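You operate a simulated robot arm through the tools that you are given. There is no shell and no other tool.

Carry out the task below with a simulated two-armed robot. There is one attempt and no reset: what you move stays moved.

TASK
Pump the sprayer to 1 bar, vent it and put it back.
Fine: work on the green mat; hold the sprayer while you pump and vent; leave the pump knob down. Set down upright: pump sprayer.

The check looks at the end state, three seconds after you hand in, the way a careful person would. Anything else that was tipped, shoved, dropped, spilled or broken makes it a failure.

THE ROBOT
Two 7-joint arms with two-finger parallel grippers on one trunk, on a base that moves. Base frame: it is fixed to the floor where the robot stands at the start and does not move with it; the origin is under the middle of the robot, x ahead of it, y to its left, z up. Lengths are in mm, angles in degrees, forces in N, time in s.
The left shoulder is at the start at [50, 161, 1173], the right one opposite. With the tool pointing down near the work surface each hand reaches from about 100 to 660 mm from the robot's upright axis, wherever it stands, measured 20 degrees to its own side. Places, roughly: green work mat [600, -300, 800]; pump knob [500, 100, 1000]; red vent button [500, 100, 900]. Payload 3.43 kg a hand.
The TCP of each hand is the grasp point between the finger pads, 30 mm short of the fingertips. In the tool frame z runs along the fingers and y along their closing line. The gripper opens to 94 mm. The fingers are 28 mm wide and 10 mm thick; the gripper's body (50 by 96 mm) begins 55 mm behind the TCP.
Orientation is told as [roll, pitch, yaw] about the base's x, y, z axes, in that order, counted from this pose: with the fingers straight down and closing along the base's y, the tool's x points along the base's -x, its y along +y and its z along -z.

THE INTERFACE
- The arms move only by the tool play_rows. It takes "left_plan", "right_plan" or both (then of equal length, played together; a hand with none holds still); each is a list of rows, each a list of 3 entries, a list of its own where there are three numbers: the finger opening in mm, from 0 to 94, then the shift along the tool's x, y, z in mm, then the turn, a rotation vector about the tool's x, y, z in degrees. In form: [[grip, [x, y, z], [rx, ry, rz]], ...]. A call has 1 to 20 rows; each row shifts and turns the commanded pose from where the row before left it, along the tool's axes as they then stand. Each row takes 0.2 s and may step no farther than 50 mm and 8.6 degrees from the row before; otherwise, or with a gripper value out of range, the whole call is refused. Where a pose cannot be reached the arm comes as near as it can. A force on the tool above 80 N (or 10 N above the force at the start of the call, whichever is more), or a blocked arm, ends the call early, and 0.2 s more pass. The fingers move at their own pace (about 45 mm/s each) and stop on an object; they squeeze with about 41 N. The grip force told is the motor's: it shows also when the fingers shut on nothing. Time passes only in rows, and 0.2 s behind the last, so rows that do not move let the fingers close. The reply holds the time, the measured pose of the TCP, the force on the tool along the base axes, the opening and the grip force, in the units named above and with some noise, with the torque about the TCP (base axes, N m) and any sound that the robot's microphone picked up.
- Cameras (640 x 400 px; columns grow to the right, rows downward): "scene" is now at [132.7, 7.7, 1309.1]; the picture's right is [0.10, -1.00, 0.00], its down [-0.45, -0.04, -0.89] and it looks along [0.89, 0.09, -0.45] (base axes); focal length 233 px, centre (320, 200). "left" rides on the left gripper at [76, -14, -103] in its tool frame; the picture's right is [0.18, 0.98, 0.00], its down [-0.75, 0.14, -0.64] and it looks along [-0.63, 0.12, 0.77] (tool axes); focal length 243 px, centre (320, 200). "right" rides on the right gripper at [76, 14, -102] in its tool frame; the picture's right is [-0.18, 0.98, 0.00], its down [-0.75, -0.14, -0.64] and it looks along [-0.63, -0.12, 0.77] (tool axes); focal length 243 px, centre (320, 200). There is no depth. A picture from a camera that has moved, and an enlarged one, comes with that camera's place and axes in the base frame and with its lens.
- capture(camera): a new picture of that camera. No time passes.
- lift_body(by): slides the trunk up (or, below 0, down) by that many mm; the arms and the scene camera ride with it, the base frame stays. It gives what a move gives, with no picture.
- base_move(legs): drives the robot by 1 to 6 legs, each [ahead, left, turn to the left] in mm, mm and degrees, along the robot's own axes; the way and the turn of a leg run together, so that a leg with both is an arc; at most 1500 mm and 180 degrees a leg. The arms and the cameras ride along, it lands a little off, and it stops where it bumps. It gives what a move gives.
- turn_head(pan, tilt): turns the head with the scene camera to pan (to the left, within 80 degrees either way) and tilt (down, from -29 to 69), counted from straight ahead of the robot. It gives what a move gives.
- inspect(camera, box): a new picture of the part [left, top, right, bottom] of that camera's present view, enlarged. No time passes.
- close_job(): hands the job in; it is judged then, once.

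Places have to be worked out from the pictures, the camera data and where the tool is seen. Open the grippers and draw the arms clear of the work before you hand the job in, unless the task says otherwise.

The tools are called after "Emit:" as a command line: name --argument value ..., lists and objects as JSON in quotes. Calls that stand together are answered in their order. play_rows: Moves the arms, as the interface text tells. Its arguments: {"type":"object","properties":{"left_plan":{"type":"array"},"right_plan":{"type":"array"}},"required":[]} The other tools are called the same way: lift_body (by) moves the trunk up or down; base_move (legs) drives the base; turn_head (pan, tilt) turns the head that bears the scene camera; capture (camera) takes a picture; inspect (camera, box) takes an enlarged picture of a part of a camera's view; close_job () hands the job in.

At the start:

```text
t: 0.0
left_ee_pos: [361.4, 191.8, 1211.9]
left_orientation: [-0.1, 0.0, 0.0]
left_wrist_force: [-0.2, -0.4, 0.1]
left_ft_torque: [-0.01, -0.01, -0.01]
left_width: 94.2
left_grip_force: 0.1
right_ee_pos: [336.6, -86.0, 1179.4]
right_orientation: [0.0, -0.1, -0.1]
right_wrist_force: [-0.7, -0.2, -0.5]
right_ft_torque: [0.0, -0.02, -0.02]
right_width: 94.1
right_grip_force: 0.1
trunk travel left (down, up): [-200.0, 67.0]
robot x, y, heading: [0.7, 2.5, -0.0]
head pan, tilt (commanded): [5.6, 26.8]
```

scene: 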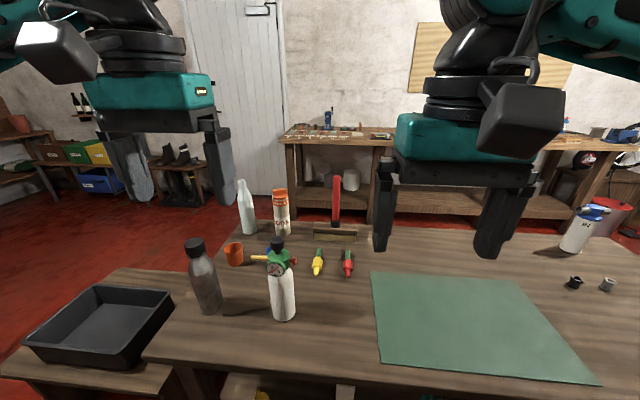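
right: 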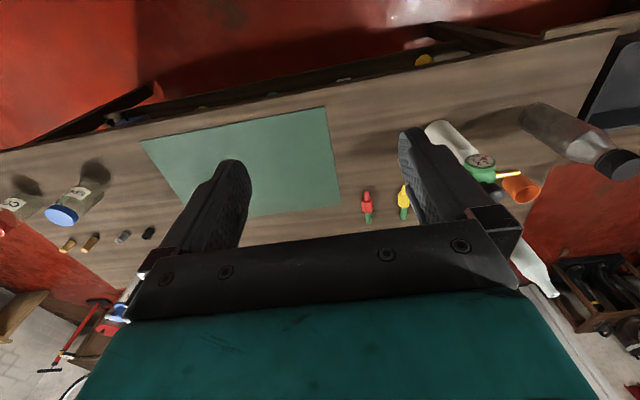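
left: 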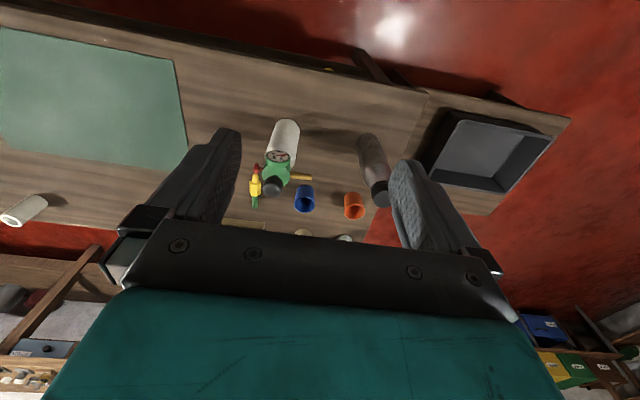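

The scene picture shows the sprayer (white bottle, green head with gauge, black knob) around column 281, rows 240-320. I enlarge it to understand its parts.

Emit:
inspect --camera "scene" --box '[170, 170, 370, 330]'

Emit:
inspect --camera "left" --box '[230, 100, 410, 220]'

Emit:
inspect --camera "right" --box '[400, 90, 580, 220]'

```text
2.50 times, centred on (270, 250) of scene
camera zoom: at [132.7, 7.7, 1309.1], right [0.1, -1.0, 0.0], down [-0.45, -0.04, -0.89], along [0.89, 0.09, -0.45], focal length 583 px, centre (445, 75)
```

zoom: 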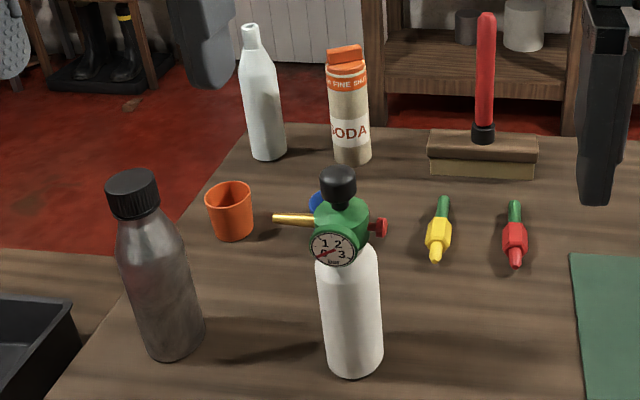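

```text
3.33 times, centred on (320, 160) of left
camera zoom: at [286.1, 178.1, 1315.5], right [-0.18, 0.98, 0.0], down [0.75, 0.14, 0.64], along [0.63, 0.12, -0.77], focal length 809 px, centre (320, 333)
```

zoom: 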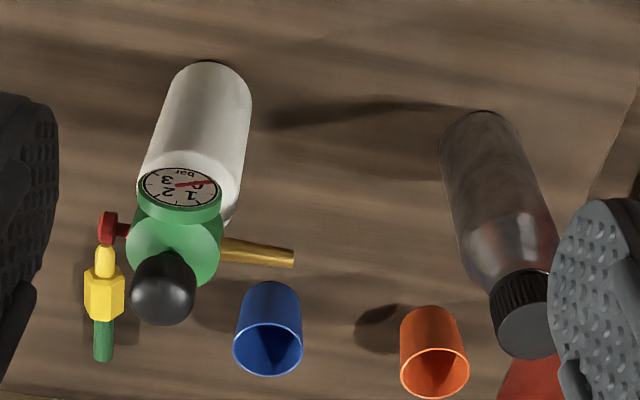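

```text
3.08 times, centred on (490, 155) of right
camera zoom: at [260.7, -71.8, 1283.2], right [0.19, 0.98, 0.0], down [0.75, -0.14, 0.64], along [0.63, -0.12, -0.77], focal length 746 px, centre (-203, 338)
```

zoom: 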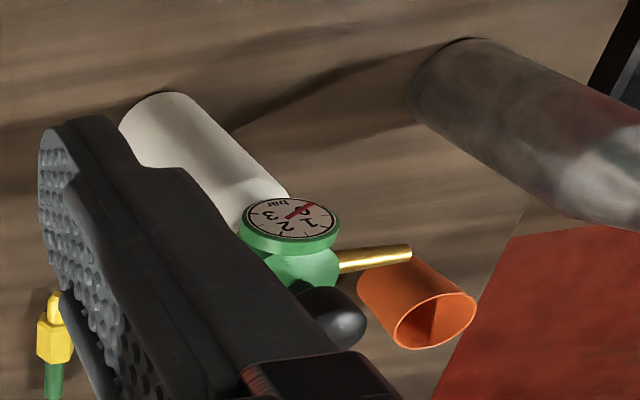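

Working out rays: the sprayer stands near [508, 138], about 60 mm wide, knob top near z 1020, gauge facing the robot, nozzle to the left, red button to the right near z 975; the grey bottle is near [515, 330] and the mat spans about x 420–690, y −90 to −510. I bring the left hand forward and yaw it so it can approach the bottle body from the front-left.

Emit:
play_rows --left_plan '[[94, [-12, 5.8, 38], [0, 0, 0]], [94, [-12, 5.8, 38], [0, 0, 0]], [94, [-12, 5.8, 38], [0, 0, 0]], [94, [-12, 5.8, 38], [0, 0, 0]], [94, [0, 0, 0], [0, 0, 7]], [94, [0, 0, 0], [0, 0, 7]], [94, [0, 0, 0], [0, 0, 7]], [94, [0, 0, 0], [0, 0, 7]], [94, [0, 0, 0], [0, 0, 7]]]'

```text
t: 2.0
left_ee_pos: [410.0, 215.8, 1059.1]
left_orientation: [-0.1, -0.1, -35.1]
left_wrist_force: [0.8, -0.5, -0.4]
left_ft_torque: [0.0, 0.01, -0.01]
left_width: 94.1
left_grip_force: 0.0
right_ee_pos: [335.8, -86.1, 1179.2]
right_orientation: [-0.1, 0.0, -0.1]
right_wrist_force: [-0.4, 0.5, -0.4]
right_ft_torque: [-0.01, 0.0, -0.03]
right_width: 93.9
right_grip_force: 0.0
trunk travel left (down, up): [-200.0, 67.0]
robot x, y, heading: [2.0, -0.3, -0.0]
head pan, tilt (commanded): [5.6, 26.8]
```

The pose is as planned. Now I pitch the left fingers forward by 60 degrees, pivoting about the TCP.

Emit:
play_rows --left_plan '[[94, [0, 0, 0], [0, -7.5, 0]], [94, [0, 0, 0], [0, -7.5, 0]], [94, [0, 0, 0], [0, -7.5, 0]], [94, [0, 0, 0], [0, -7.5, 0]], [94, [0, 0, 0], [0, -7.5, 0]], [94, [0, 0, 0], [0, -7.5, 0]], [94, [0, 0, 0], [0, -7.5, 0]], [94, [0, 0, 0], [0, -7.5, 0]]]'

Emit:
capture --camera "scene"

Emit:
capture --camera "left"

```text
t: 3.8
left_ee_pos: [408.5, 214.8, 1059.7]
left_orientation: [-0.1, -60.2, -35.0]
left_wrist_force: [0.1, -0.2, 0.3]
left_ft_torque: [-0.01, -0.02, 0.01]
left_width: 94.0
left_grip_force: 0.1
right_ee_pos: [335.9, -86.4, 1180.4]
right_orientation: [-0.1, 0.0, -0.1]
right_wrist_force: [-0.1, -0.4, 0.7]
right_ft_torque: [-0.01, 0.02, 0.01]
right_width: 93.8
right_grip_force: 0.0
trunk travel left (down, up): [-200.0, 67.0]
robot x, y, heading: [4.0, -0.1, 0.3]
head pan, tilt (commanded): [5.6, 26.8]
```

```text
taken
camera scene: at [132.5, 7.7, 1309.1], right [0.1, -1.0, 0.0], down [-0.45, -0.04, -0.89], along [0.89, 0.09, -0.45], focal length 233 px, centre (320, 200)
```

scene: 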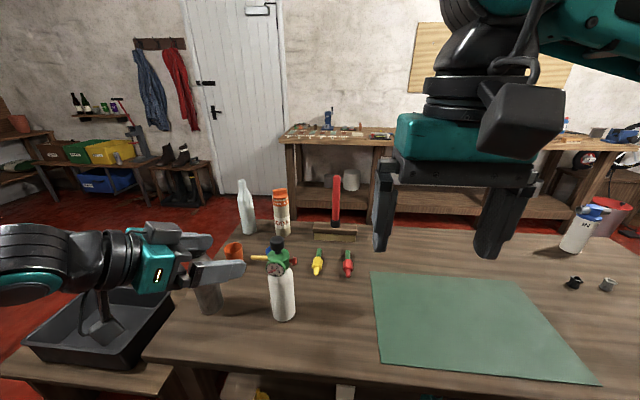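

```text
taken
camera left: at [297.9, 276.2, 1046.1], right [0.49, 0.86, -0.16], down [-0.07, 0.22, 0.97], along [0.87, -0.47, 0.17], focal length 243 px, centre (320, 200)
```

left: 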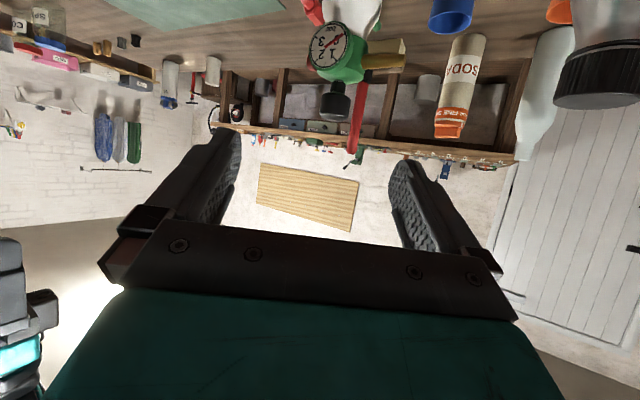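

The arm reaches well; cross-checking rays from both cameras suggests the table may be lower than 800. I take enlarged pictures from both cameras to triangulate precisely.

Emit:
inspect --camera "scene" --box '[230, 225, 330, 330]'

Emit:
inspect --camera "left" --box '[280, 0, 420, 130]'

Emit:
inspect --camera "right" --box '[380, 90, 560, 220]'

```text
3.81 times, centred on (280, 278) of scene
camera zoom: at [132.5, 7.7, 1309.1], right [0.1, -1.0, 0.0], down [-0.45, -0.04, -0.89], along [0.89, 0.09, -0.45], focal length 888 px, centre (472, -95)
```

zoom: 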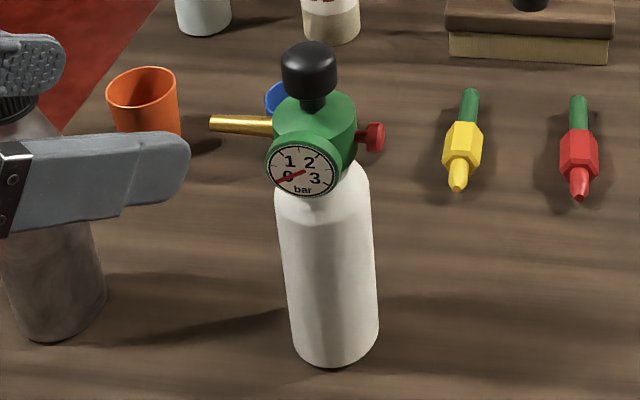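

```text
3.08 times, centred on (350, 65) of left
camera zoom: at [297.9, 276.2, 1046.1], right [0.49, 0.86, -0.16], down [-0.07, 0.22, 0.97], along [0.87, -0.47, 0.17], focal length 746 px, centre (228, 615)
```

zoom: 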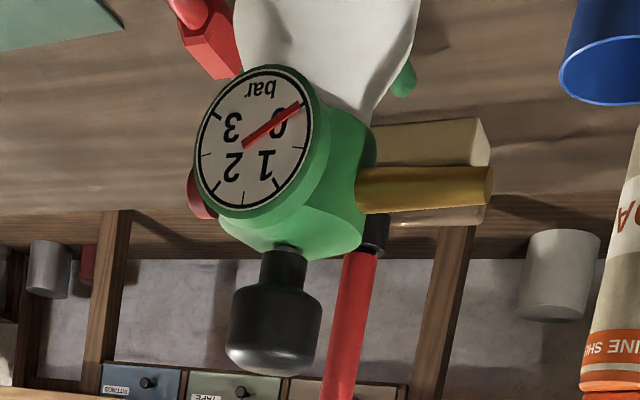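

```text
3.08 times, centred on (470, 155) of right
camera zoom: at [260.6, -71.9, 1283.3], right [0.19, 0.98, 0.0], down [0.75, -0.14, 0.64], along [0.63, -0.12, -0.77], focal length 746 px, centre (-142, 338)
```

zoom: 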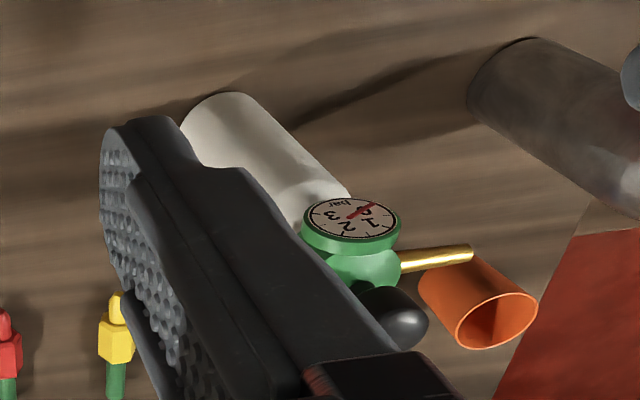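

Triangulation gives: sprayer axis at about [540, 144], table top z≈752, gauge centre [511, 144, 940], knob middle z≈988, button near [540, 105, 942], bottle Ø≈60. I move the left hand to a pre-grasp point 120 mm back along the fingers from [540, 144, 835].

Emit:
play_rows --left_plan '[[94, [24.2, 3.5, 24.1], [0, 0, 0]], [94, [24.2, 3.5, 24.1], [0, 0, 0]], [94, [24.2, 3.5, 24.1], [0, 0, 0]], [94, [24.2, 3.5, 24.1], [0, 0, 0]], [94, [24.2, 3.5, 24.1], [0, 0, 0]]]'

Emit:
capture --camera "scene"

Emit:
capture --camera "left"

Emit:
capture --camera "right"

```text
t: 5.0
left_ee_pos: [455.0, 204.8, 893.9]
left_orientation: [-0.1, -60.1, -35.0]
left_wrist_force: [0.6, 1.5, -0.3]
left_ft_torque: [0.02, 0.01, 0.06]
left_width: 93.9
left_grip_force: 0.0
right_ee_pos: [335.8, -86.1, 1179.7]
right_orientation: [0.0, 0.0, -0.1]
right_wrist_force: [0.5, -0.3, -0.5]
right_ft_torque: [0.0, 0.01, 0.01]
right_width: 94.0
right_grip_force: 0.0
trunk travel left (down, up): [-200.0, 67.0]
robot x, y, heading: [-1.4, -2.3, 0.2]
head pan, tilt (commanded): [5.6, 26.8]
```

```text
taken
camera scene: at [132.8, 7.7, 1309.1], right [0.1, -1.0, 0.0], down [-0.45, -0.04, -0.89], along [0.89, 0.09, -0.45], focal length 233 px, centre (320, 200)
```

scene: 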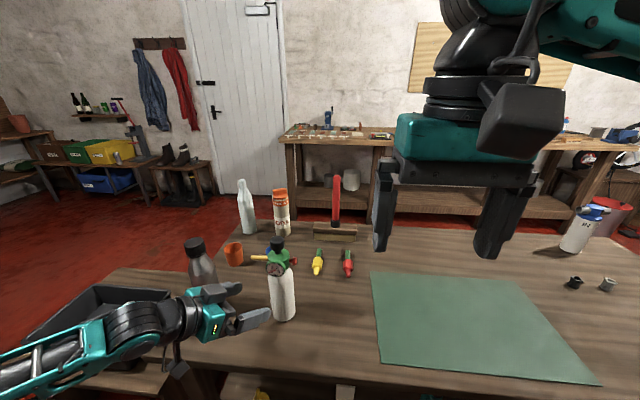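

```text
taken
camera left: at [344.3, 265.3, 880.5], right [0.49, 0.86, -0.16], down [-0.07, 0.22, 0.97], along [0.87, -0.47, 0.16], focal length 243 px, centre (320, 200)
```

left: 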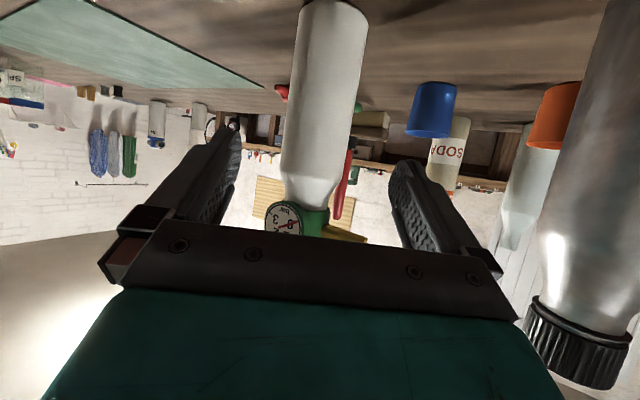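

```text
taken
camera right: at [260.9, -71.8, 1283.2], right [0.19, 0.98, 0.0], down [0.75, -0.14, 0.64], along [0.63, -0.12, -0.77], focal length 243 px, centre (320, 200)
```

right: 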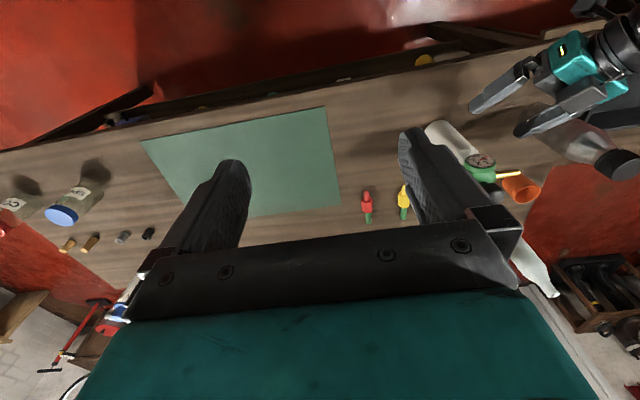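

The bottle sits almost centred between the fingers (about 3 mm to the tool's +y side). I advance 120 mm along the fingers with a 2 mm side correction, gripper still open.

Emit:
play_rows --left_plan '[[94, [0, 0.6, 30], [0, 0, 0]], [94, [0, 0.6, 30], [0, 0, 0]], [94, [0, 0.6, 30], [0, 0, 0]], [94, [0, 0.6, 30], [0, 0, 0]]]'

Emit:
capture --camera "scene"

Emit:
capture --camera "left"

Emit:
inspect --camera "scene" --box '[180, 220, 340, 330]'

```text
t: 6.0
left_ee_pos: [542.5, 146.2, 834.5]
left_orientation: [0.0, -60.1, -34.9]
left_wrist_force: [-0.3, 1.1, 0.3]
left_ft_torque: [0.01, 0.01, -0.01]
left_width: 94.0
left_grip_force: 0.1
right_ee_pos: [335.6, -85.4, 1179.5]
right_orientation: [0.0, 0.1, -0.1]
right_wrist_force: [0.6, -0.3, 0.8]
right_ft_torque: [0.0, -0.03, 0.01]
right_width: 94.2
right_grip_force: 0.1
trunk travel left (down, up): [-200.0, 67.0]
robot x, y, heading: [-0.1, 3.7, 0.0]
head pan, tilt (commanded): [5.6, 26.8]
```

```text
taken
camera scene: at [132.9, 7.5, 1309.0], right [0.1, -1.0, 0.0], down [-0.45, -0.04, -0.89], along [0.89, 0.09, -0.45], focal length 233 px, centre (320, 200)
```

scene: 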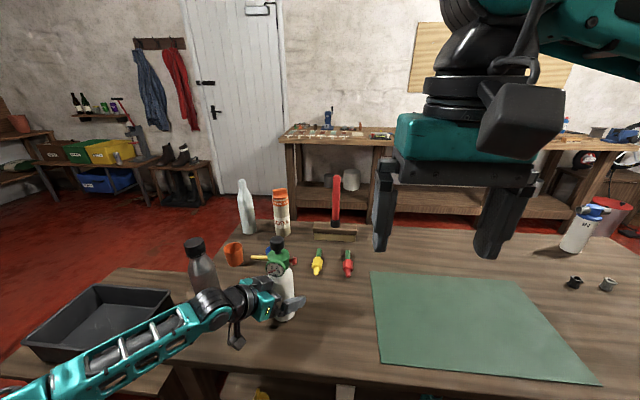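

```text
taken
camera left: at [431.6, 207.0, 821.1], right [0.49, 0.86, -0.16], down [-0.07, 0.22, 0.97], along [0.87, -0.47, 0.16], focal length 243 px, centre (320, 200)
```

left: 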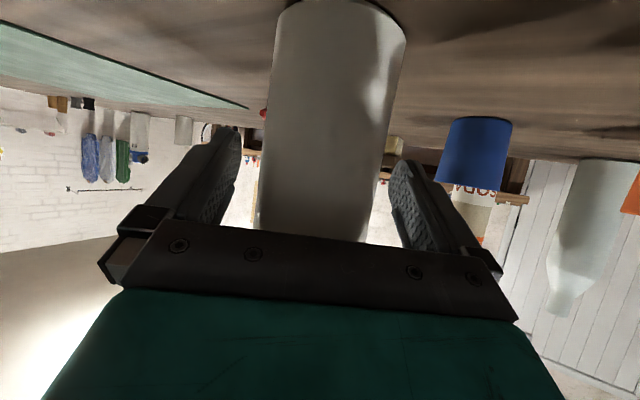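

```text
3.64 times, centred on (260, 275) of scene
camera zoom: at [132.9, 7.5, 1309.0], right [0.1, -1.0, 0.0], down [-0.45, -0.04, -0.89], along [0.89, 0.09, -0.45], focal length 848 px, centre (538, -73)
```

zoom: 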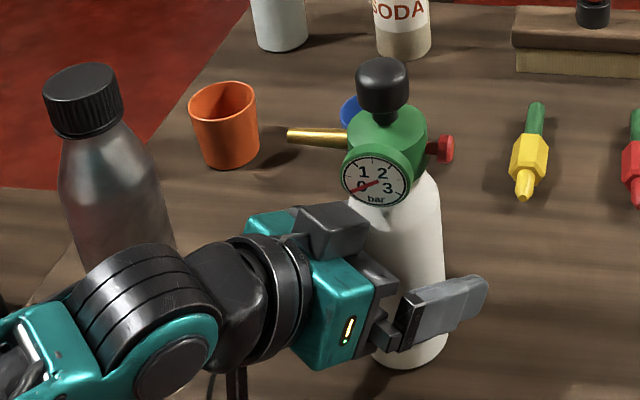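

The bottle is between the fingers with no contact force. I close the left gripper on the body.

Emit:
play_rows --left_plan '[[30, [0, 0, 0], [0, 0, 0]], [30, [0, 0, 0], [0, 0, 0]], [30, [0, 0, 0], [0, 0, 0]], [30, [0, 0, 0], [0, 0, 0]], [30, [0, 0, 0], [0, 0, 0]]]'

Emit:
inspect --camera "scene" --box '[180, 220, 340, 330]'

```text
t: 7.2
left_ee_pos: [542.8, 146.8, 835.3]
left_orientation: [-0.1, -60.2, -34.9]
left_wrist_force: [-1.2, -2.9, 1.3]
left_ft_torque: [-0.06, -0.01, -0.06]
left_width: 63.4
left_grip_force: 41.2
right_ee_pos: [334.8, -86.7, 1180.0]
right_orientation: [0.0, 0.0, -0.1]
right_wrist_force: [0.6, 0.1, -0.1]
right_ft_torque: [0.05, 0.01, 0.02]
right_width: 94.2
right_grip_force: 0.1
trunk travel left (down, up): [-200.0, 67.0]
robot x, y, heading: [0.7, 0.9, -0.1]
head pan, tilt (commanded): [5.6, 26.8]
```

```text
3.64 times, centred on (260, 275) of scene
camera zoom: at [132.5, 7.5, 1309.1], right [0.1, -1.0, 0.0], down [-0.45, -0.04, -0.89], along [0.89, 0.09, -0.45], focal length 848 px, centre (538, -73)
```

zoom: 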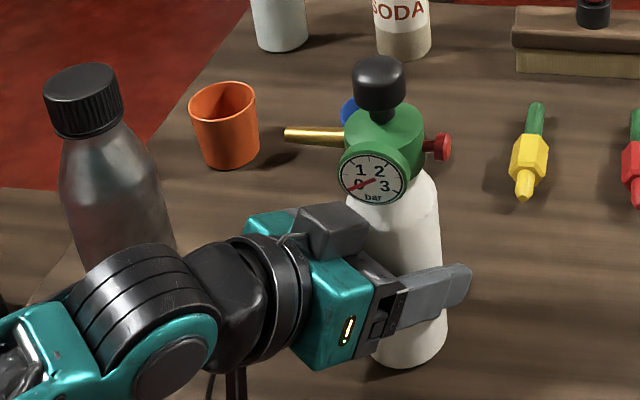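

Firm grip at 63 mm opening. I lift the sprayer about 50 mm straight up.

Emit:
play_rows --left_plan '[[30, [-8.7, 0, -5], [0, 0, 0]], [30, [-17.4, 0, -10], [0, 0, 0]], [30, [-17.4, 0, -10], [0, 0, 0]]]'

Emit:
capture --camera "scene"

Emit:
inspect --camera "scene" --box '[180, 200, 340, 330]'

```text
t: 8.0
left_ee_pos: [542.6, 145.9, 884.8]
left_orientation: [-0.2, -60.0, -34.8]
left_wrist_force: [0.0, -0.2, -4.3]
left_ft_torque: [0.04, -0.02, -0.02]
left_width: 63.0
left_grip_force: 40.3
right_ee_pos: [335.5, -87.8, 1179.3]
right_orientation: [0.0, -0.1, 0.0]
right_wrist_force: [0.6, -0.2, 0.5]
right_ft_torque: [-0.02, -0.05, 0.04]
right_width: 93.9
right_grip_force: 0.2
trunk travel left (down, up): [-200.0, 67.0]
robot x, y, heading: [0.0, 0.8, -0.1]
head pan, tilt (commanded): [5.6, 26.8]
```

```text
taken
camera scene: at [132.9, 7.7, 1309.0], right [0.1, -1.0, 0.0], down [-0.45, -0.04, -0.89], along [0.89, 0.09, -0.45], focal length 233 px, centre (320, 200)
```

scene: 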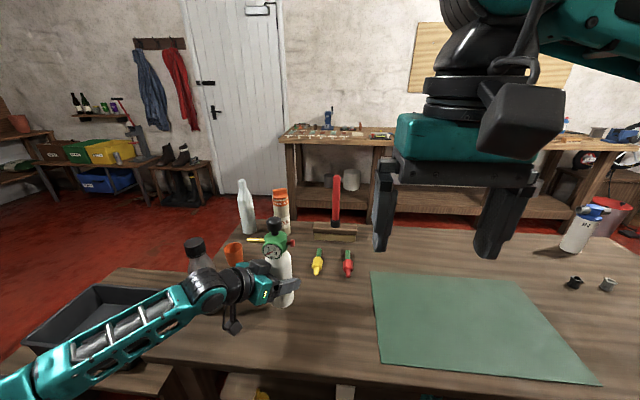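

```text
3.08 times, centred on (260, 265) of scene
camera zoom: at [132.9, 7.7, 1309.0], right [0.1, -1.0, 0.0], down [-0.45, -0.04, -0.89], along [0.89, 0.09, -0.45], focal length 718 px, centre (505, 0)
```

zoom: 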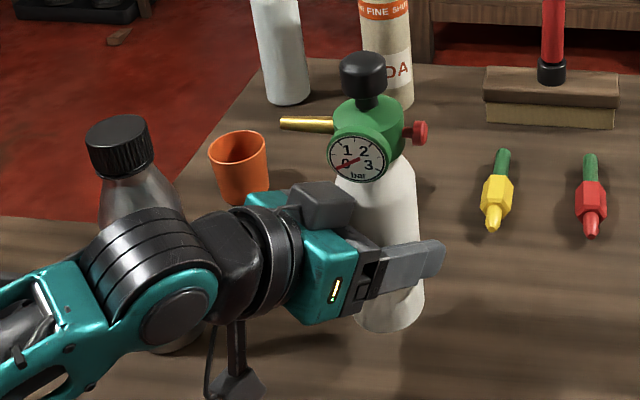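

The sprayer hangs upright (about 4.3 N). I drive the base 280 mm to the right, carrying it over toward the mat.

Emit:
base_move --legs '[[0, -280, 0]]'

Emit:
capture --camera "scene"

```text
t: 11.1
left_ee_pos: [542.5, -134.3, 883.9]
left_orientation: [-0.3, -60.0, -34.8]
left_wrist_force: [0.5, 0.0, -4.6]
left_ft_torque: [-0.01, 0.01, 0.03]
left_width: 63.3
left_grip_force: 41.0
right_ee_pos: [336.9, -366.2, 1179.3]
right_orientation: [-0.1, 0.0, 0.0]
right_wrist_force: [-0.3, 0.3, 0.0]
right_ft_torque: [0.0, 0.0, 0.05]
right_width: 93.9
right_grip_force: 0.0
trunk travel left (down, up): [-200.0, 67.0]
robot x, y, heading: [-0.4, -284.2, 0.3]
head pan, tilt (commanded): [5.6, 26.8]
```

```text
taken
camera scene: at [133.2, -273.4, 1309.0], right [0.1, -0.99, 0.0], down [-0.45, -0.04, -0.89], along [0.89, 0.09, -0.45], focal length 233 px, centre (320, 200)
```

scene: 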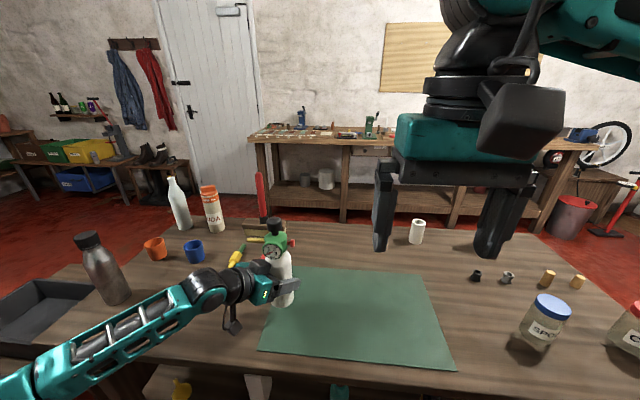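

The left hand with the sprayer is at y≈−134. I shift it 100 mm further right over the mat with the arm, then lower by 44 mm.

Emit:
play_rows --left_plan '[[30, [-7.13, -20.5, 12.45], [0, 0, 0]], [30, [-7.13, -20.5, 12.45], [0, 0, 0]], [30, [-7.13, -20.5, 12.45], [0, 0, 0]], [30, [-7.13, -20.5, 12.45], [0, 0, 0]], [30, [0, 0, 0], [0, 0, 0]], [30, [12.7, 0, 7.3], [0, 0, 0]], [30, [12.7, 0, 7.3], [0, 0, 0]], [30, [12.7, 0, 7.3], [0, 0, 0]]]'

Emit:
capture --camera "scene"

```text
t: 12.9
left_ee_pos: [541.7, -233.4, 840.3]
left_orientation: [-0.2, -60.0, -34.7]
left_wrist_force: [0.3, -0.2, -2.7]
left_ft_torque: [-0.01, 0.02, -0.01]
left_width: 63.3
left_grip_force: 41.3
right_ee_pos: [337.5, -367.1, 1179.4]
right_orientation: [0.0, 0.1, 0.0]
right_wrist_force: [0.4, -0.2, 0.4]
right_ft_torque: [0.04, 0.0, 0.05]
right_width: 94.0
right_grip_force: 0.1
trunk travel left (down, up): [-200.0, 67.0]
robot x, y, heading: [4.6, -282.2, 0.4]
head pan, tilt (commanded): [5.6, 26.8]
```

```text
taken
camera scene: at [133.3, -273.2, 1309.0], right [0.1, -0.99, 0.0], down [-0.45, -0.04, -0.89], along [0.89, 0.09, -0.45], focal length 233 px, centre (320, 200)
```

scene: 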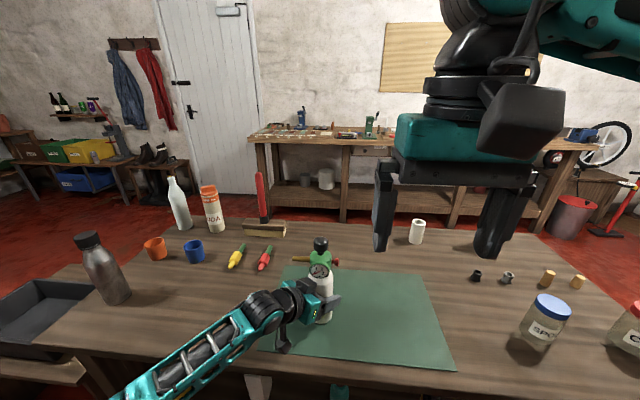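

The wrist force has dropped slightly, so the bottom is near the mat. I lower in 2 mm steps.

Emit:
play_rows --left_plan '[[30, [1.74, 0, 1], [0, 0, 0]], [30, [0, 0, 0], [0, 0, 0]]]'

Emit:
inspect --camera "scene" --box '[240, 220, 400, 340]'

```text
t: 13.5
left_ee_pos: [541.7, -233.3, 838.8]
left_orientation: [-0.1, -60.1, -34.8]
left_wrist_force: [0.5, -0.1, -2.0]
left_ft_torque: [0.06, -0.02, 0.0]
left_width: 63.3
left_grip_force: 41.2
right_ee_pos: [336.6, -366.6, 1179.9]
right_orientation: [0.0, 0.0, 0.0]
right_wrist_force: [-0.7, 0.6, 1.1]
right_ft_torque: [0.0, -0.01, -0.01]
right_width: 94.1
right_grip_force: 0.1
trunk travel left (down, up): [-200.0, 67.0]
robot x, y, heading: [-1.2, -280.8, 0.2]
head pan, tilt (commanded): [5.6, 26.8]
```

```text
3.33 times, centred on (320, 280) of scene
camera zoom: at [133.0, -273.2, 1309.1], right [0.1, -0.99, 0.0], down [-0.45, -0.04, -0.89], along [0.89, 0.09, -0.45], focal length 777 px, centre (320, -67)
```

zoom: 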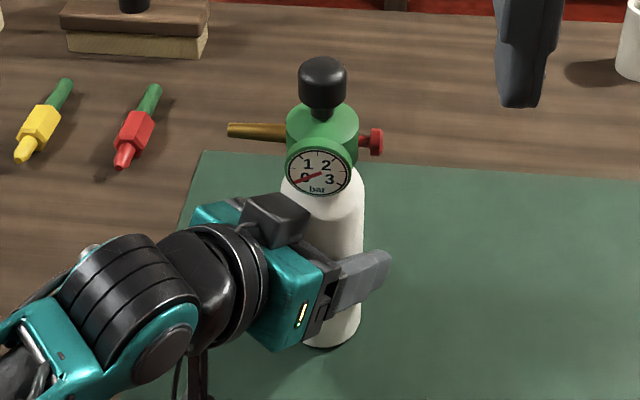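

Not clearly in contact yet; I lower another 2 mm.

Emit:
play_rows --left_plan '[[30, [0.87, 0, 0.5], [0, 0, 0]], [30, [0.87, 0, 0.5], [0, 0, 0]], [30, [0, 0, 0], [0, 0, 0]]]'

```text
t: 14.3
left_ee_pos: [541.8, -232.8, 838.5]
left_orientation: [0.1, -60.3, -34.9]
left_wrist_force: [-1.9, 2.3, 8.8]
left_ft_torque: [0.44, 0.35, 0.01]
left_width: 63.3
left_grip_force: 41.0
right_ee_pos: [335.4, -367.0, 1179.5]
right_orientation: [0.0, -0.1, 0.0]
right_wrist_force: [0.4, 0.8, 0.3]
right_ft_torque: [0.0, 0.02, 0.02]
right_width: 94.0
right_grip_force: 0.1
trunk travel left (down, up): [-200.0, 67.0]
robot x, y, heading: [-0.4, -280.2, 0.2]
head pan, tilt (commanded): [5.6, 26.8]
```

Contact at z≈838.5 with the sprayer pressed lightly on the mat. The knob is at about [540, −233], top z≈1006; I bring the right hand above it with fingers open, tips staying about 70 mm over the knob.

Emit:
play_rows --right_plan '[[94, [-34, 22.3, 12], [0, 0, 0]], [94, [-34, 22.3, 12], [0, 0, 0]], [94, [-34, 22.3, 12], [0, 0, 0]], [94, [-34, 22.3, 12], [0, 0, 0]], [94, [-34, 22.3, 12], [0, 0, 0]], [94, [-34, 22.3, 12], [0, 0, 0]]]'

Emit:
capture --camera "scene"

Emit:
capture --camera "right"

Emit:
inspect --camera "scene" --box '[240, 180, 400, 340]'

```text
t: 15.7
left_ee_pos: [541.6, -233.6, 838.6]
left_orientation: [0.0, -60.3, -35.0]
left_wrist_force: [4.2, 2.1, 17.0]
left_ft_torque: [0.36, 0.14, -0.25]
left_width: 63.6
left_grip_force: 40.6
right_ee_pos: [540.8, -233.2, 1109.4]
right_orientation: [0.1, 0.0, 0.1]
right_wrist_force: [0.0, -0.4, -0.6]
right_ft_torque: [0.02, 0.01, 0.03]
right_width: 94.0
right_grip_force: 0.0
trunk travel left (down, up): [-200.0, 67.0]
robot x, y, heading: [-3.3, -279.8, 0.1]
head pan, tilt (commanded): [5.6, 26.8]
```

```text
taken
camera scene: at [131.8, -272.9, 1309.2], right [0.1, -0.99, 0.0], down [-0.45, -0.05, -0.89], along [0.89, 0.09, -0.45], focal length 233 px, centre (320, 200)
```

scene: 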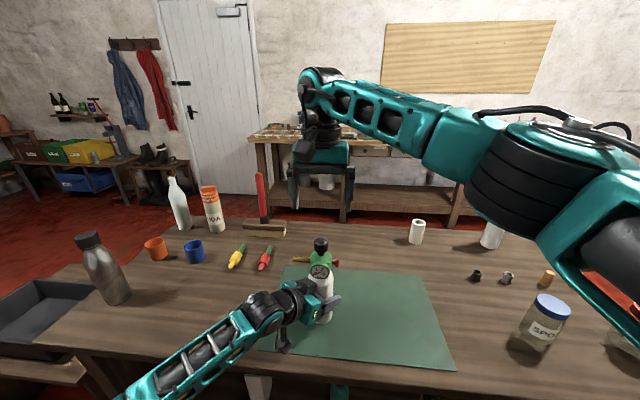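

```text
taken
camera right: at [464.6, -218.4, 1212.8], right [0.18, 0.98, 0.0], down [0.75, -0.14, 0.64], along [0.63, -0.12, -0.77], focal length 243 px, centre (320, 200)
```

right: 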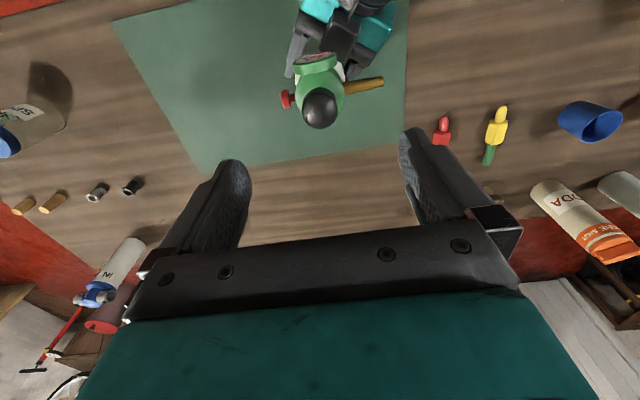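

```text
2.50 times, centred on (320, 260) of scene
camera zoom: at [131.8, -272.9, 1309.2], right [0.1, -0.99, 0.0], down [-0.45, -0.05, -0.89], along [0.89, 0.09, -0.45], focal length 583 px, centre (320, 50)
```

zoom: 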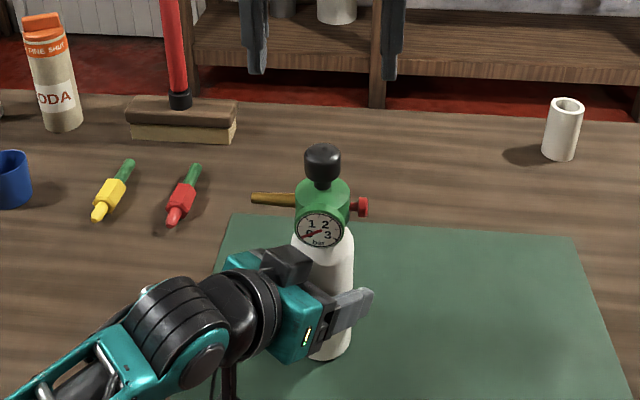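

The knob is centred under the right hand in both views (column 320) and the gauge stays visible. I lower the right hand to TCP z≈1004 around the knob and close on it.

Emit:
play_rows --right_plan '[[94, [0, 0, 25], [0, 0, 0]], [94, [0, 0, 25], [0, 0, 0]], [94, [0, 0, 25], [0, 0, 0]], [94, [0, 0, 25], [0, 0, 0]], [94, [0, 0, 5], [0, 0, 0]], [94, [0, 0, 0], [0, 0, 0]]]'

Emit:
inspect --camera "scene" --box '[240, 180, 400, 340]'

Emit:
capture --camera "right"

```text
t: 17.1
left_ee_pos: [541.7, -234.4, 837.7]
left_orientation: [0.1, -60.2, -34.8]
left_wrist_force: [3.9, 1.0, 18.3]
left_ft_torque: [0.04, 0.09, -0.04]
left_width: 63.4
left_grip_force: 40.9
right_ee_pos: [539.5, -233.9, 1003.7]
right_orientation: [0.0, -0.1, 0.0]
right_wrist_force: [0.6, -0.4, -0.1]
right_ft_torque: [0.02, -0.03, 0.01]
right_width: 93.9
right_grip_force: 0.1
trunk travel left (down, up): [-200.0, 67.0]
robot x, y, heading: [0.8, -280.7, -0.1]
head pan, tilt (commanded): [5.6, 26.8]
```

```text
2.50 times, centred on (320, 260) of scene
camera zoom: at [131.7, -273.4, 1309.2], right [0.1, -0.99, 0.0], down [-0.45, -0.04, -0.89], along [0.89, 0.09, -0.45], focal length 583 px, centre (320, 50)
```

zoom: 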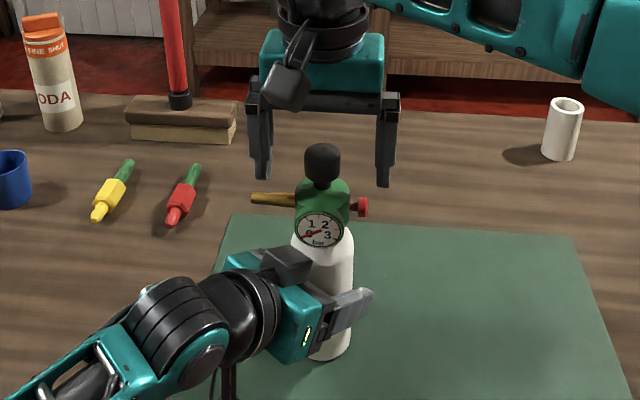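

```text
taken
camera right: at [463.9, -219.1, 1107.4], right [0.18, 0.98, 0.0], down [0.75, -0.14, 0.64], along [0.63, -0.12, -0.77], focal length 243 px, centre (320, 200)
```

right: 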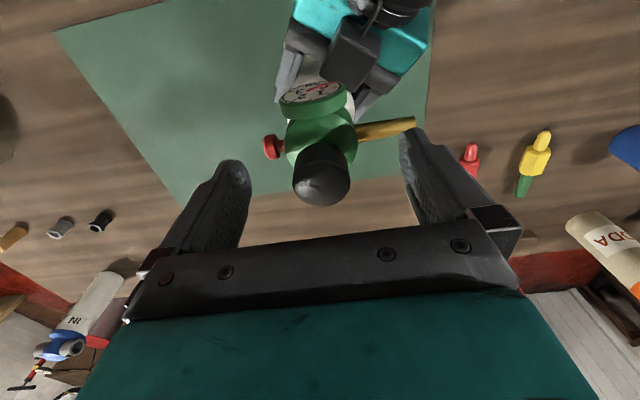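

Fingers straddle the knob with clearance over the head. I close the right gripper on the knob.

Emit:
play_rows --right_plan '[[10, [0, 0, 0], [0, 0, 0]], [10, [0, 0, 0], [0, 0, 0]], [10, [0, 0, 0], [0, 0, 0]], [10, [0, 0, 0], [0, 0, 0]], [10, [0, 0, 0], [0, 0, 0]], [10, [0, 0, 0], [0, 0, 0]]]'

Emit:
inspect --camera "scene" --box '[240, 180, 400, 340]'

```text
t: 18.5
left_ee_pos: [541.9, -233.5, 838.0]
left_orientation: [0.0, -60.3, -35.0]
left_wrist_force: [4.3, 0.1, 17.8]
left_ft_torque: [0.22, 0.04, 0.02]
left_width: 63.2
left_grip_force: 41.1
right_ee_pos: [538.8, -234.0, 1003.3]
right_orientation: [0.0, -0.1, 0.0]
right_wrist_force: [-0.3, 1.1, -0.1]
right_ft_torque: [0.04, -0.02, -0.01]
right_width: 30.3
right_grip_force: 40.9
trunk travel left (down, up): [-200.0, 67.0]
robot x, y, heading: [-2.2, -279.5, -0.1]
head pan, tilt (commanded): [5.6, 26.8]
```

```text
2.50 times, centred on (320, 260) of scene
camera zoom: at [131.7, -273.3, 1309.2], right [0.1, -0.99, 0.0], down [-0.45, -0.04, -0.89], along [0.89, 0.09, -0.45], focal length 583 px, centre (320, 50)
```

zoom: 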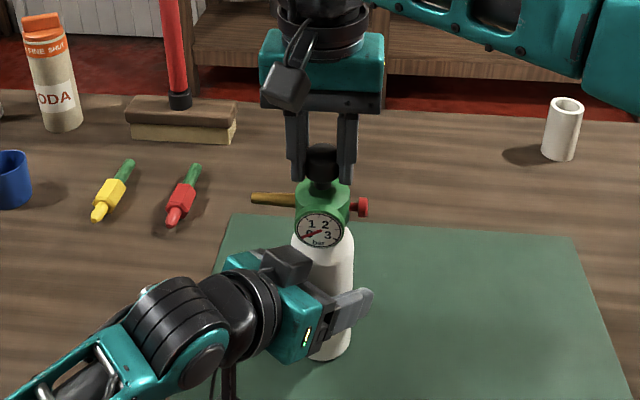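

Knob gripped (30 mm). I pull it up 20 mm in small steps to feel the stroke.

Emit:
play_rows --right_plan '[[10, [0, 0, -5], [0, 0, 0]], [10, [0, 0, -5], [0, 0, 0]], [10, [0, 0, -5], [0, 0, 0]], [10, [0, 0, -5], [0, 0, 0]], [10, [0, 0, 0], [0, 0, 0]]]'

Emit:
inspect --camera "scene" --box '[240, 180, 400, 340]'

```text
t: 19.7
left_ee_pos: [542.7, -234.6, 837.8]
left_orientation: [0.0, -60.3, -34.9]
left_wrist_force: [4.2, -0.4, 17.9]
left_ft_torque: [-0.08, -0.08, -0.04]
left_width: 63.5
left_grip_force: 40.9
right_ee_pos: [539.3, -232.8, 1024.8]
right_orientation: [0.1, 0.0, 0.1]
right_wrist_force: [-0.9, 0.4, 0.7]
right_ft_torque: [-0.11, 0.33, 0.0]
right_width: 30.1
right_grip_force: 40.8
trunk travel left (down, up): [-200.0, 67.0]
robot x, y, heading: [2.7, -284.8, 0.1]
head pan, tilt (commanded): [5.6, 26.8]
```

```text
2.50 times, centred on (320, 260) of scene
camera zoom: at [131.7, -273.4, 1309.3], right [0.1, -0.99, 0.0], down [-0.45, -0.04, -0.89], along [0.89, 0.09, -0.45], focal length 583 px, centre (320, 50)
```

zoom: 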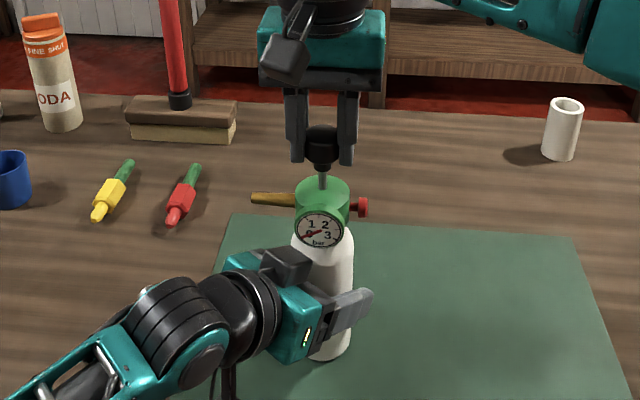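

The knob rises freely and shows a steel rod. I keep pulling another 20 mm, watching the force for the top stop.

Emit:
play_rows --right_plan '[[10, [0, 0, -5], [0, 0, 0]], [10, [0, 0, -5], [0, 0, 0]], [10, [0, 0, -5], [0, 0, 0]], [10, [0, 0, -5], [0, 0, 0]], [10, [0, 0, 0], [0, 0, 0]]]'

Emit:
inspect --camera "scene" --box '[240, 180, 400, 340]'

```text
t: 20.9
left_ee_pos: [542.6, -232.9, 836.9]
left_orientation: [-0.1, -60.3, -34.9]
left_wrist_force: [4.7, 0.0, 17.0]
left_ft_torque: [-0.15, -0.12, 0.01]
left_width: 63.2
left_grip_force: 40.6
right_ee_pos: [540.6, -233.4, 1045.9]
right_orientation: [0.0, -0.1, 0.0]
right_wrist_force: [0.2, -0.1, 0.4]
right_ft_torque: [-0.1, 0.3, 0.02]
right_width: 30.3
right_grip_force: 41.3
trunk travel left (down, up): [-200.0, 67.0]
robot x, y, heading: [-0.6, -280.7, -0.1]
head pan, tilt (commanded): [5.6, 26.8]
```

```text
2.50 times, centred on (320, 260) of scene
camera zoom: at [131.7, -273.4, 1309.3], right [0.1, -0.99, 0.0], down [-0.45, -0.04, -0.89], along [0.89, 0.09, -0.45], focal length 583 px, centre (320, 50)
```

zoom: 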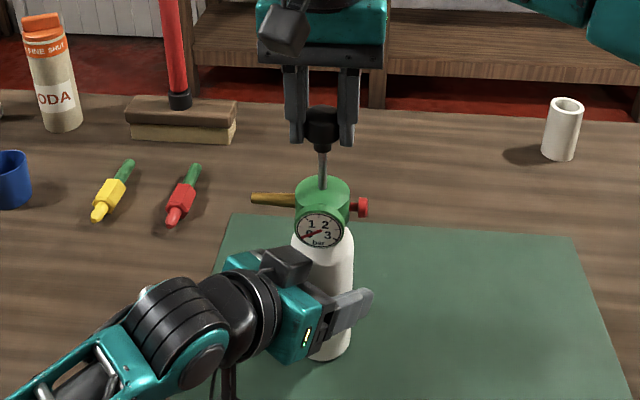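

Still no stop at 40 mm. I go on in 3 mm steps.

Emit:
play_rows --right_plan '[[10, [0, 0, -3], [0, 0, 0]], [10, [0, 0, -3], [0, 0, 0]], [10, [0, 0, -3], [0, 0, 0]], [10, [0, 0, 0], [0, 0, 0]]]'

Emit:
inspect --camera "scene" --box '[240, 180, 400, 340]'

```text
t: 21.9
left_ee_pos: [542.0, -232.6, 837.4]
left_orientation: [0.1, -60.3, -35.0]
left_wrist_force: [3.2, 1.0, 17.0]
left_ft_torque: [-0.23, -0.16, 0.03]
left_width: 63.3
left_grip_force: 41.2
right_ee_pos: [538.9, -233.3, 1053.4]
right_orientation: [0.0, -0.1, 0.0]
right_wrist_force: [0.2, -1.7, 0.3]
right_ft_torque: [-0.14, 0.16, 0.0]
right_width: 30.4
right_grip_force: 40.8
trunk travel left (down, up): [-200.0, 67.0]
robot x, y, heading: [0.1, -282.6, 0.0]
head pan, tilt (commanded): [5.6, 26.8]
```

```text
2.50 times, centred on (320, 260) of scene
camera zoom: at [131.7, -273.5, 1309.3], right [0.1, -0.99, 0.0], down [-0.45, -0.04, -0.89], along [0.89, 0.09, -0.45], focal length 583 px, centre (320, 50)
```

zoom: 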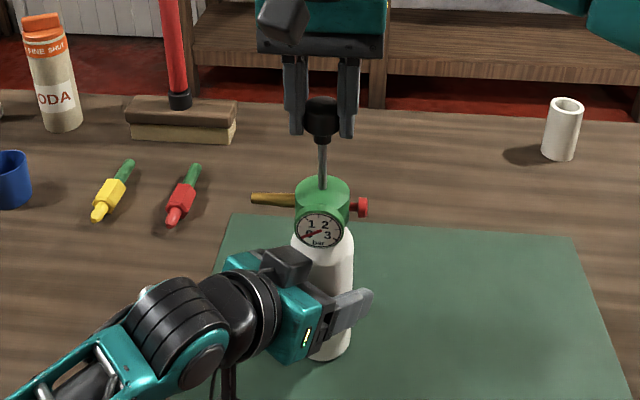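

The knob follows without slipping. I push it back down the full 49 mm and read the gauge.

Emit:
play_rows --right_plan '[[10, [0, 0, 10], [0, 0, 0]], [10, [0, 0, 10], [0, 0, 0]], [10, [0, 0, 10], [0, 0, 0]], [10, [0, 0, 10], [0, 0, 0]], [10, [0, 0, 9], [0, 0, 0]], [10, [0, 0, 0], [0, 0, 0]]]'

Emit:
inspect --camera "scene" --box '[280, 220, 360, 300]'

```text
t: 23.3
left_ee_pos: [541.2, -233.9, 837.6]
left_orientation: [0.0, -60.2, -35.0]
left_wrist_force: [10.0, -1.7, 14.3]
left_ft_torque: [-0.05, 0.25, -0.01]
left_width: 62.9
left_grip_force: 41.1
right_ee_pos: [539.4, -232.9, 1003.1]
right_orientation: [0.1, -0.1, -0.1]
right_wrist_force: [-2.5, 0.5, 8.5]
right_ft_torque: [-0.04, 0.24, 0.03]
right_width: 30.3
right_grip_force: 40.9
trunk travel left (down, up): [-200.0, 67.0]
robot x, y, heading: [1.2, -281.0, -0.1]
head pan, tilt (commanded): [5.6, 26.8]
```

```text
5.00 times, centred on (320, 260) of scene
camera zoom: at [131.4, -273.6, 1309.3], right [0.1, -0.99, 0.0], down [-0.45, -0.04, -0.89], along [0.89, 0.09, -0.45], focal length 1166 px, centre (320, -100)
```

zoom: 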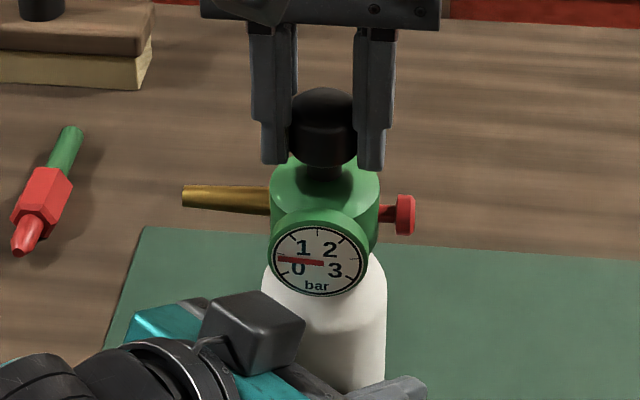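

The needle moved clearly up. I enlarge the gauge to read it.

Emit:
inspect --camera "scene" --box '[305, 260, 340, 285]'

Emit:
capture --camera "right"

```text
16.00 times, centred on (322, 272) of scene
camera zoom: at [131.4, -273.6, 1309.3], right [0.1, -0.99, 0.0], down [-0.45, -0.04, -0.89], along [0.89, 0.09, -0.45], focal length 3732 px, centre (280, -960)
```

zoom: 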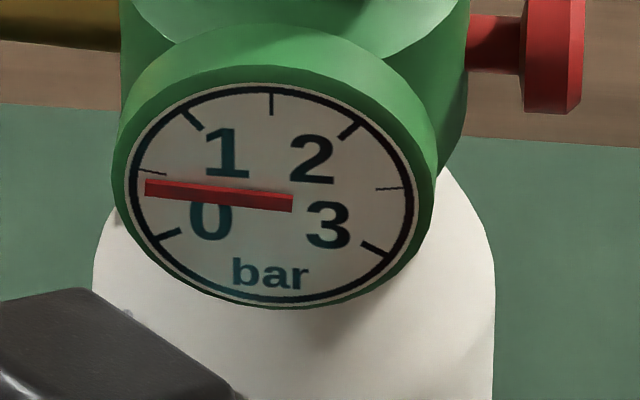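

```text
taken
camera right: at [463.9, -218.9, 1107.1], right [0.18, 0.98, 0.0], down [0.75, -0.14, 0.64], along [0.63, -0.12, -0.77], focal length 243 px, centre (320, 200)
```

right: 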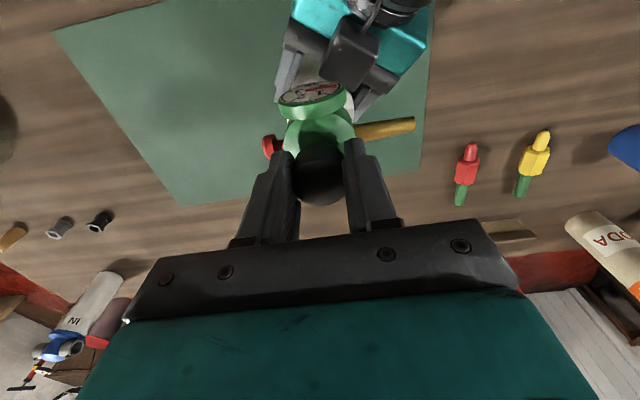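

The gauge reads about 0.45 bar after one 49 mm stroke. I do a second stroke: first up 49 mm.

Emit:
play_rows --right_plan '[[10, [0, 0, -10], [0, 0, 0]], [10, [0, 0, -10], [0, 0, 0]], [10, [0, 0, -10], [0, 0, 0]], [10, [0, 0, -10], [0, 0, 0]], [10, [0, 0, -9], [0, 0, 0]], [10, [0, 0, 0], [0, 0, 0]]]'

Emit:
inspect --camera "scene" --box '[305, 260, 340, 285]'

Emit:
inspect --camera "scene" --box '[240, 180, 400, 340]'

```text
t: 24.7
left_ee_pos: [542.3, -234.5, 837.2]
left_orientation: [0.0, -60.2, -35.1]
left_wrist_force: [3.9, -1.9, 14.8]
left_ft_torque: [0.29, -0.44, -0.09]
left_width: 63.2
left_grip_force: 40.8
right_ee_pos: [539.7, -233.9, 1053.2]
right_orientation: [0.0, -0.1, 0.0]
right_wrist_force: [-1.1, 0.3, 0.0]
right_ft_torque: [-0.06, 0.42, 0.02]
right_width: 30.2
right_grip_force: 40.7
trunk travel left (down, up): [-200.0, 67.0]
robot x, y, heading: [2.5, -282.4, -0.1]
head pan, tilt (commanded): [5.6, 26.8]
```

```text
16.00 times, centred on (322, 272) of scene
camera zoom: at [131.7, -273.4, 1309.3], right [0.1, -0.99, 0.0], down [-0.45, -0.04, -0.89], along [0.89, 0.09, -0.45], focal length 3732 px, centre (280, -960)
```

zoom: 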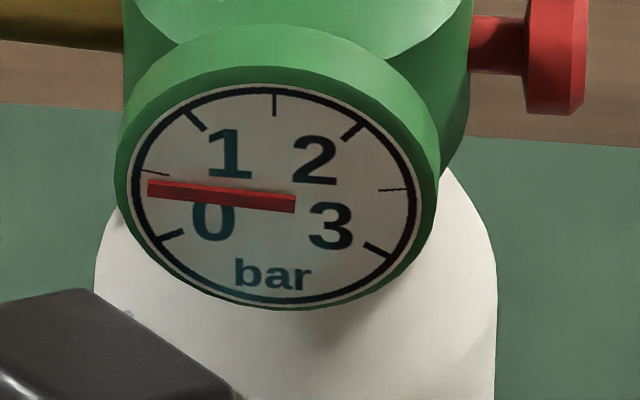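

```text
2.50 times, centred on (320, 260) of scene
camera zoom: at [131.7, -273.4, 1309.3], right [0.1, -0.99, 0.0], down [-0.45, -0.04, -0.89], along [0.89, 0.09, -0.45], focal length 583 px, centre (320, 50)
```

zoom: 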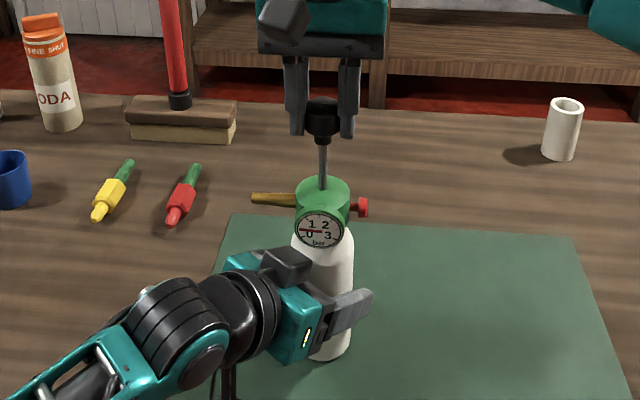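

Pressure holds. I push down half way (25 mm) to learn whether the pressure rises in proportion.

Emit:
play_rows --right_plan '[[10, [0, 0, 10], [0, 0, 0]], [10, [0, 0, 10], [0, 0, 0]], [10, [0, 0, 5], [0, 0, 0]], [10, [0, 0, 0], [0, 0, 0]]]'

Emit:
inspect --camera "scene" --box '[305, 260, 340, 285]'

```text
t: 25.7
left_ee_pos: [541.9, -234.1, 837.8]
left_orientation: [-0.3, -60.2, -34.8]
left_wrist_force: [1.6, -0.3, 17.2]
left_ft_torque: [-0.01, 0.2, 0.1]
left_width: 63.4
left_grip_force: 40.9
right_ee_pos: [538.9, -232.8, 1027.8]
right_orientation: [0.0, -0.1, 0.0]
right_wrist_force: [1.9, -1.3, -0.6]
right_ft_torque: [0.06, -0.37, -0.04]
right_width: 30.0
right_grip_force: 40.8
trunk travel left (down, up): [-200.0, 67.0]
robot x, y, heading: [-1.2, -281.3, -0.0]
head pan, tilt (commanded): [5.6, 26.8]
```

```text
16.00 times, centred on (322, 272) of scene
camera zoom: at [131.6, -273.4, 1309.2], right [0.1, -0.99, 0.0], down [-0.45, -0.04, -0.89], along [0.89, 0.09, -0.45], focal length 3732 px, centre (280, -960)
```

zoom: 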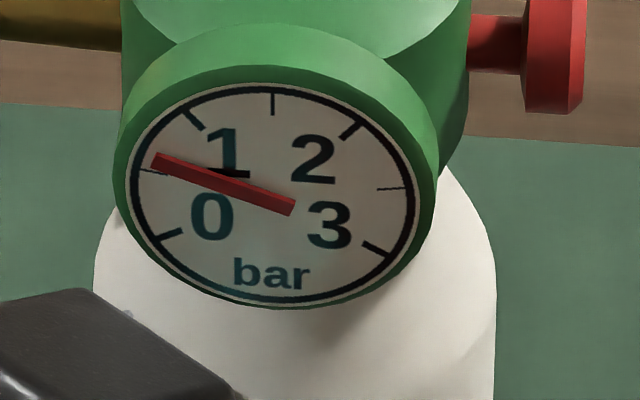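

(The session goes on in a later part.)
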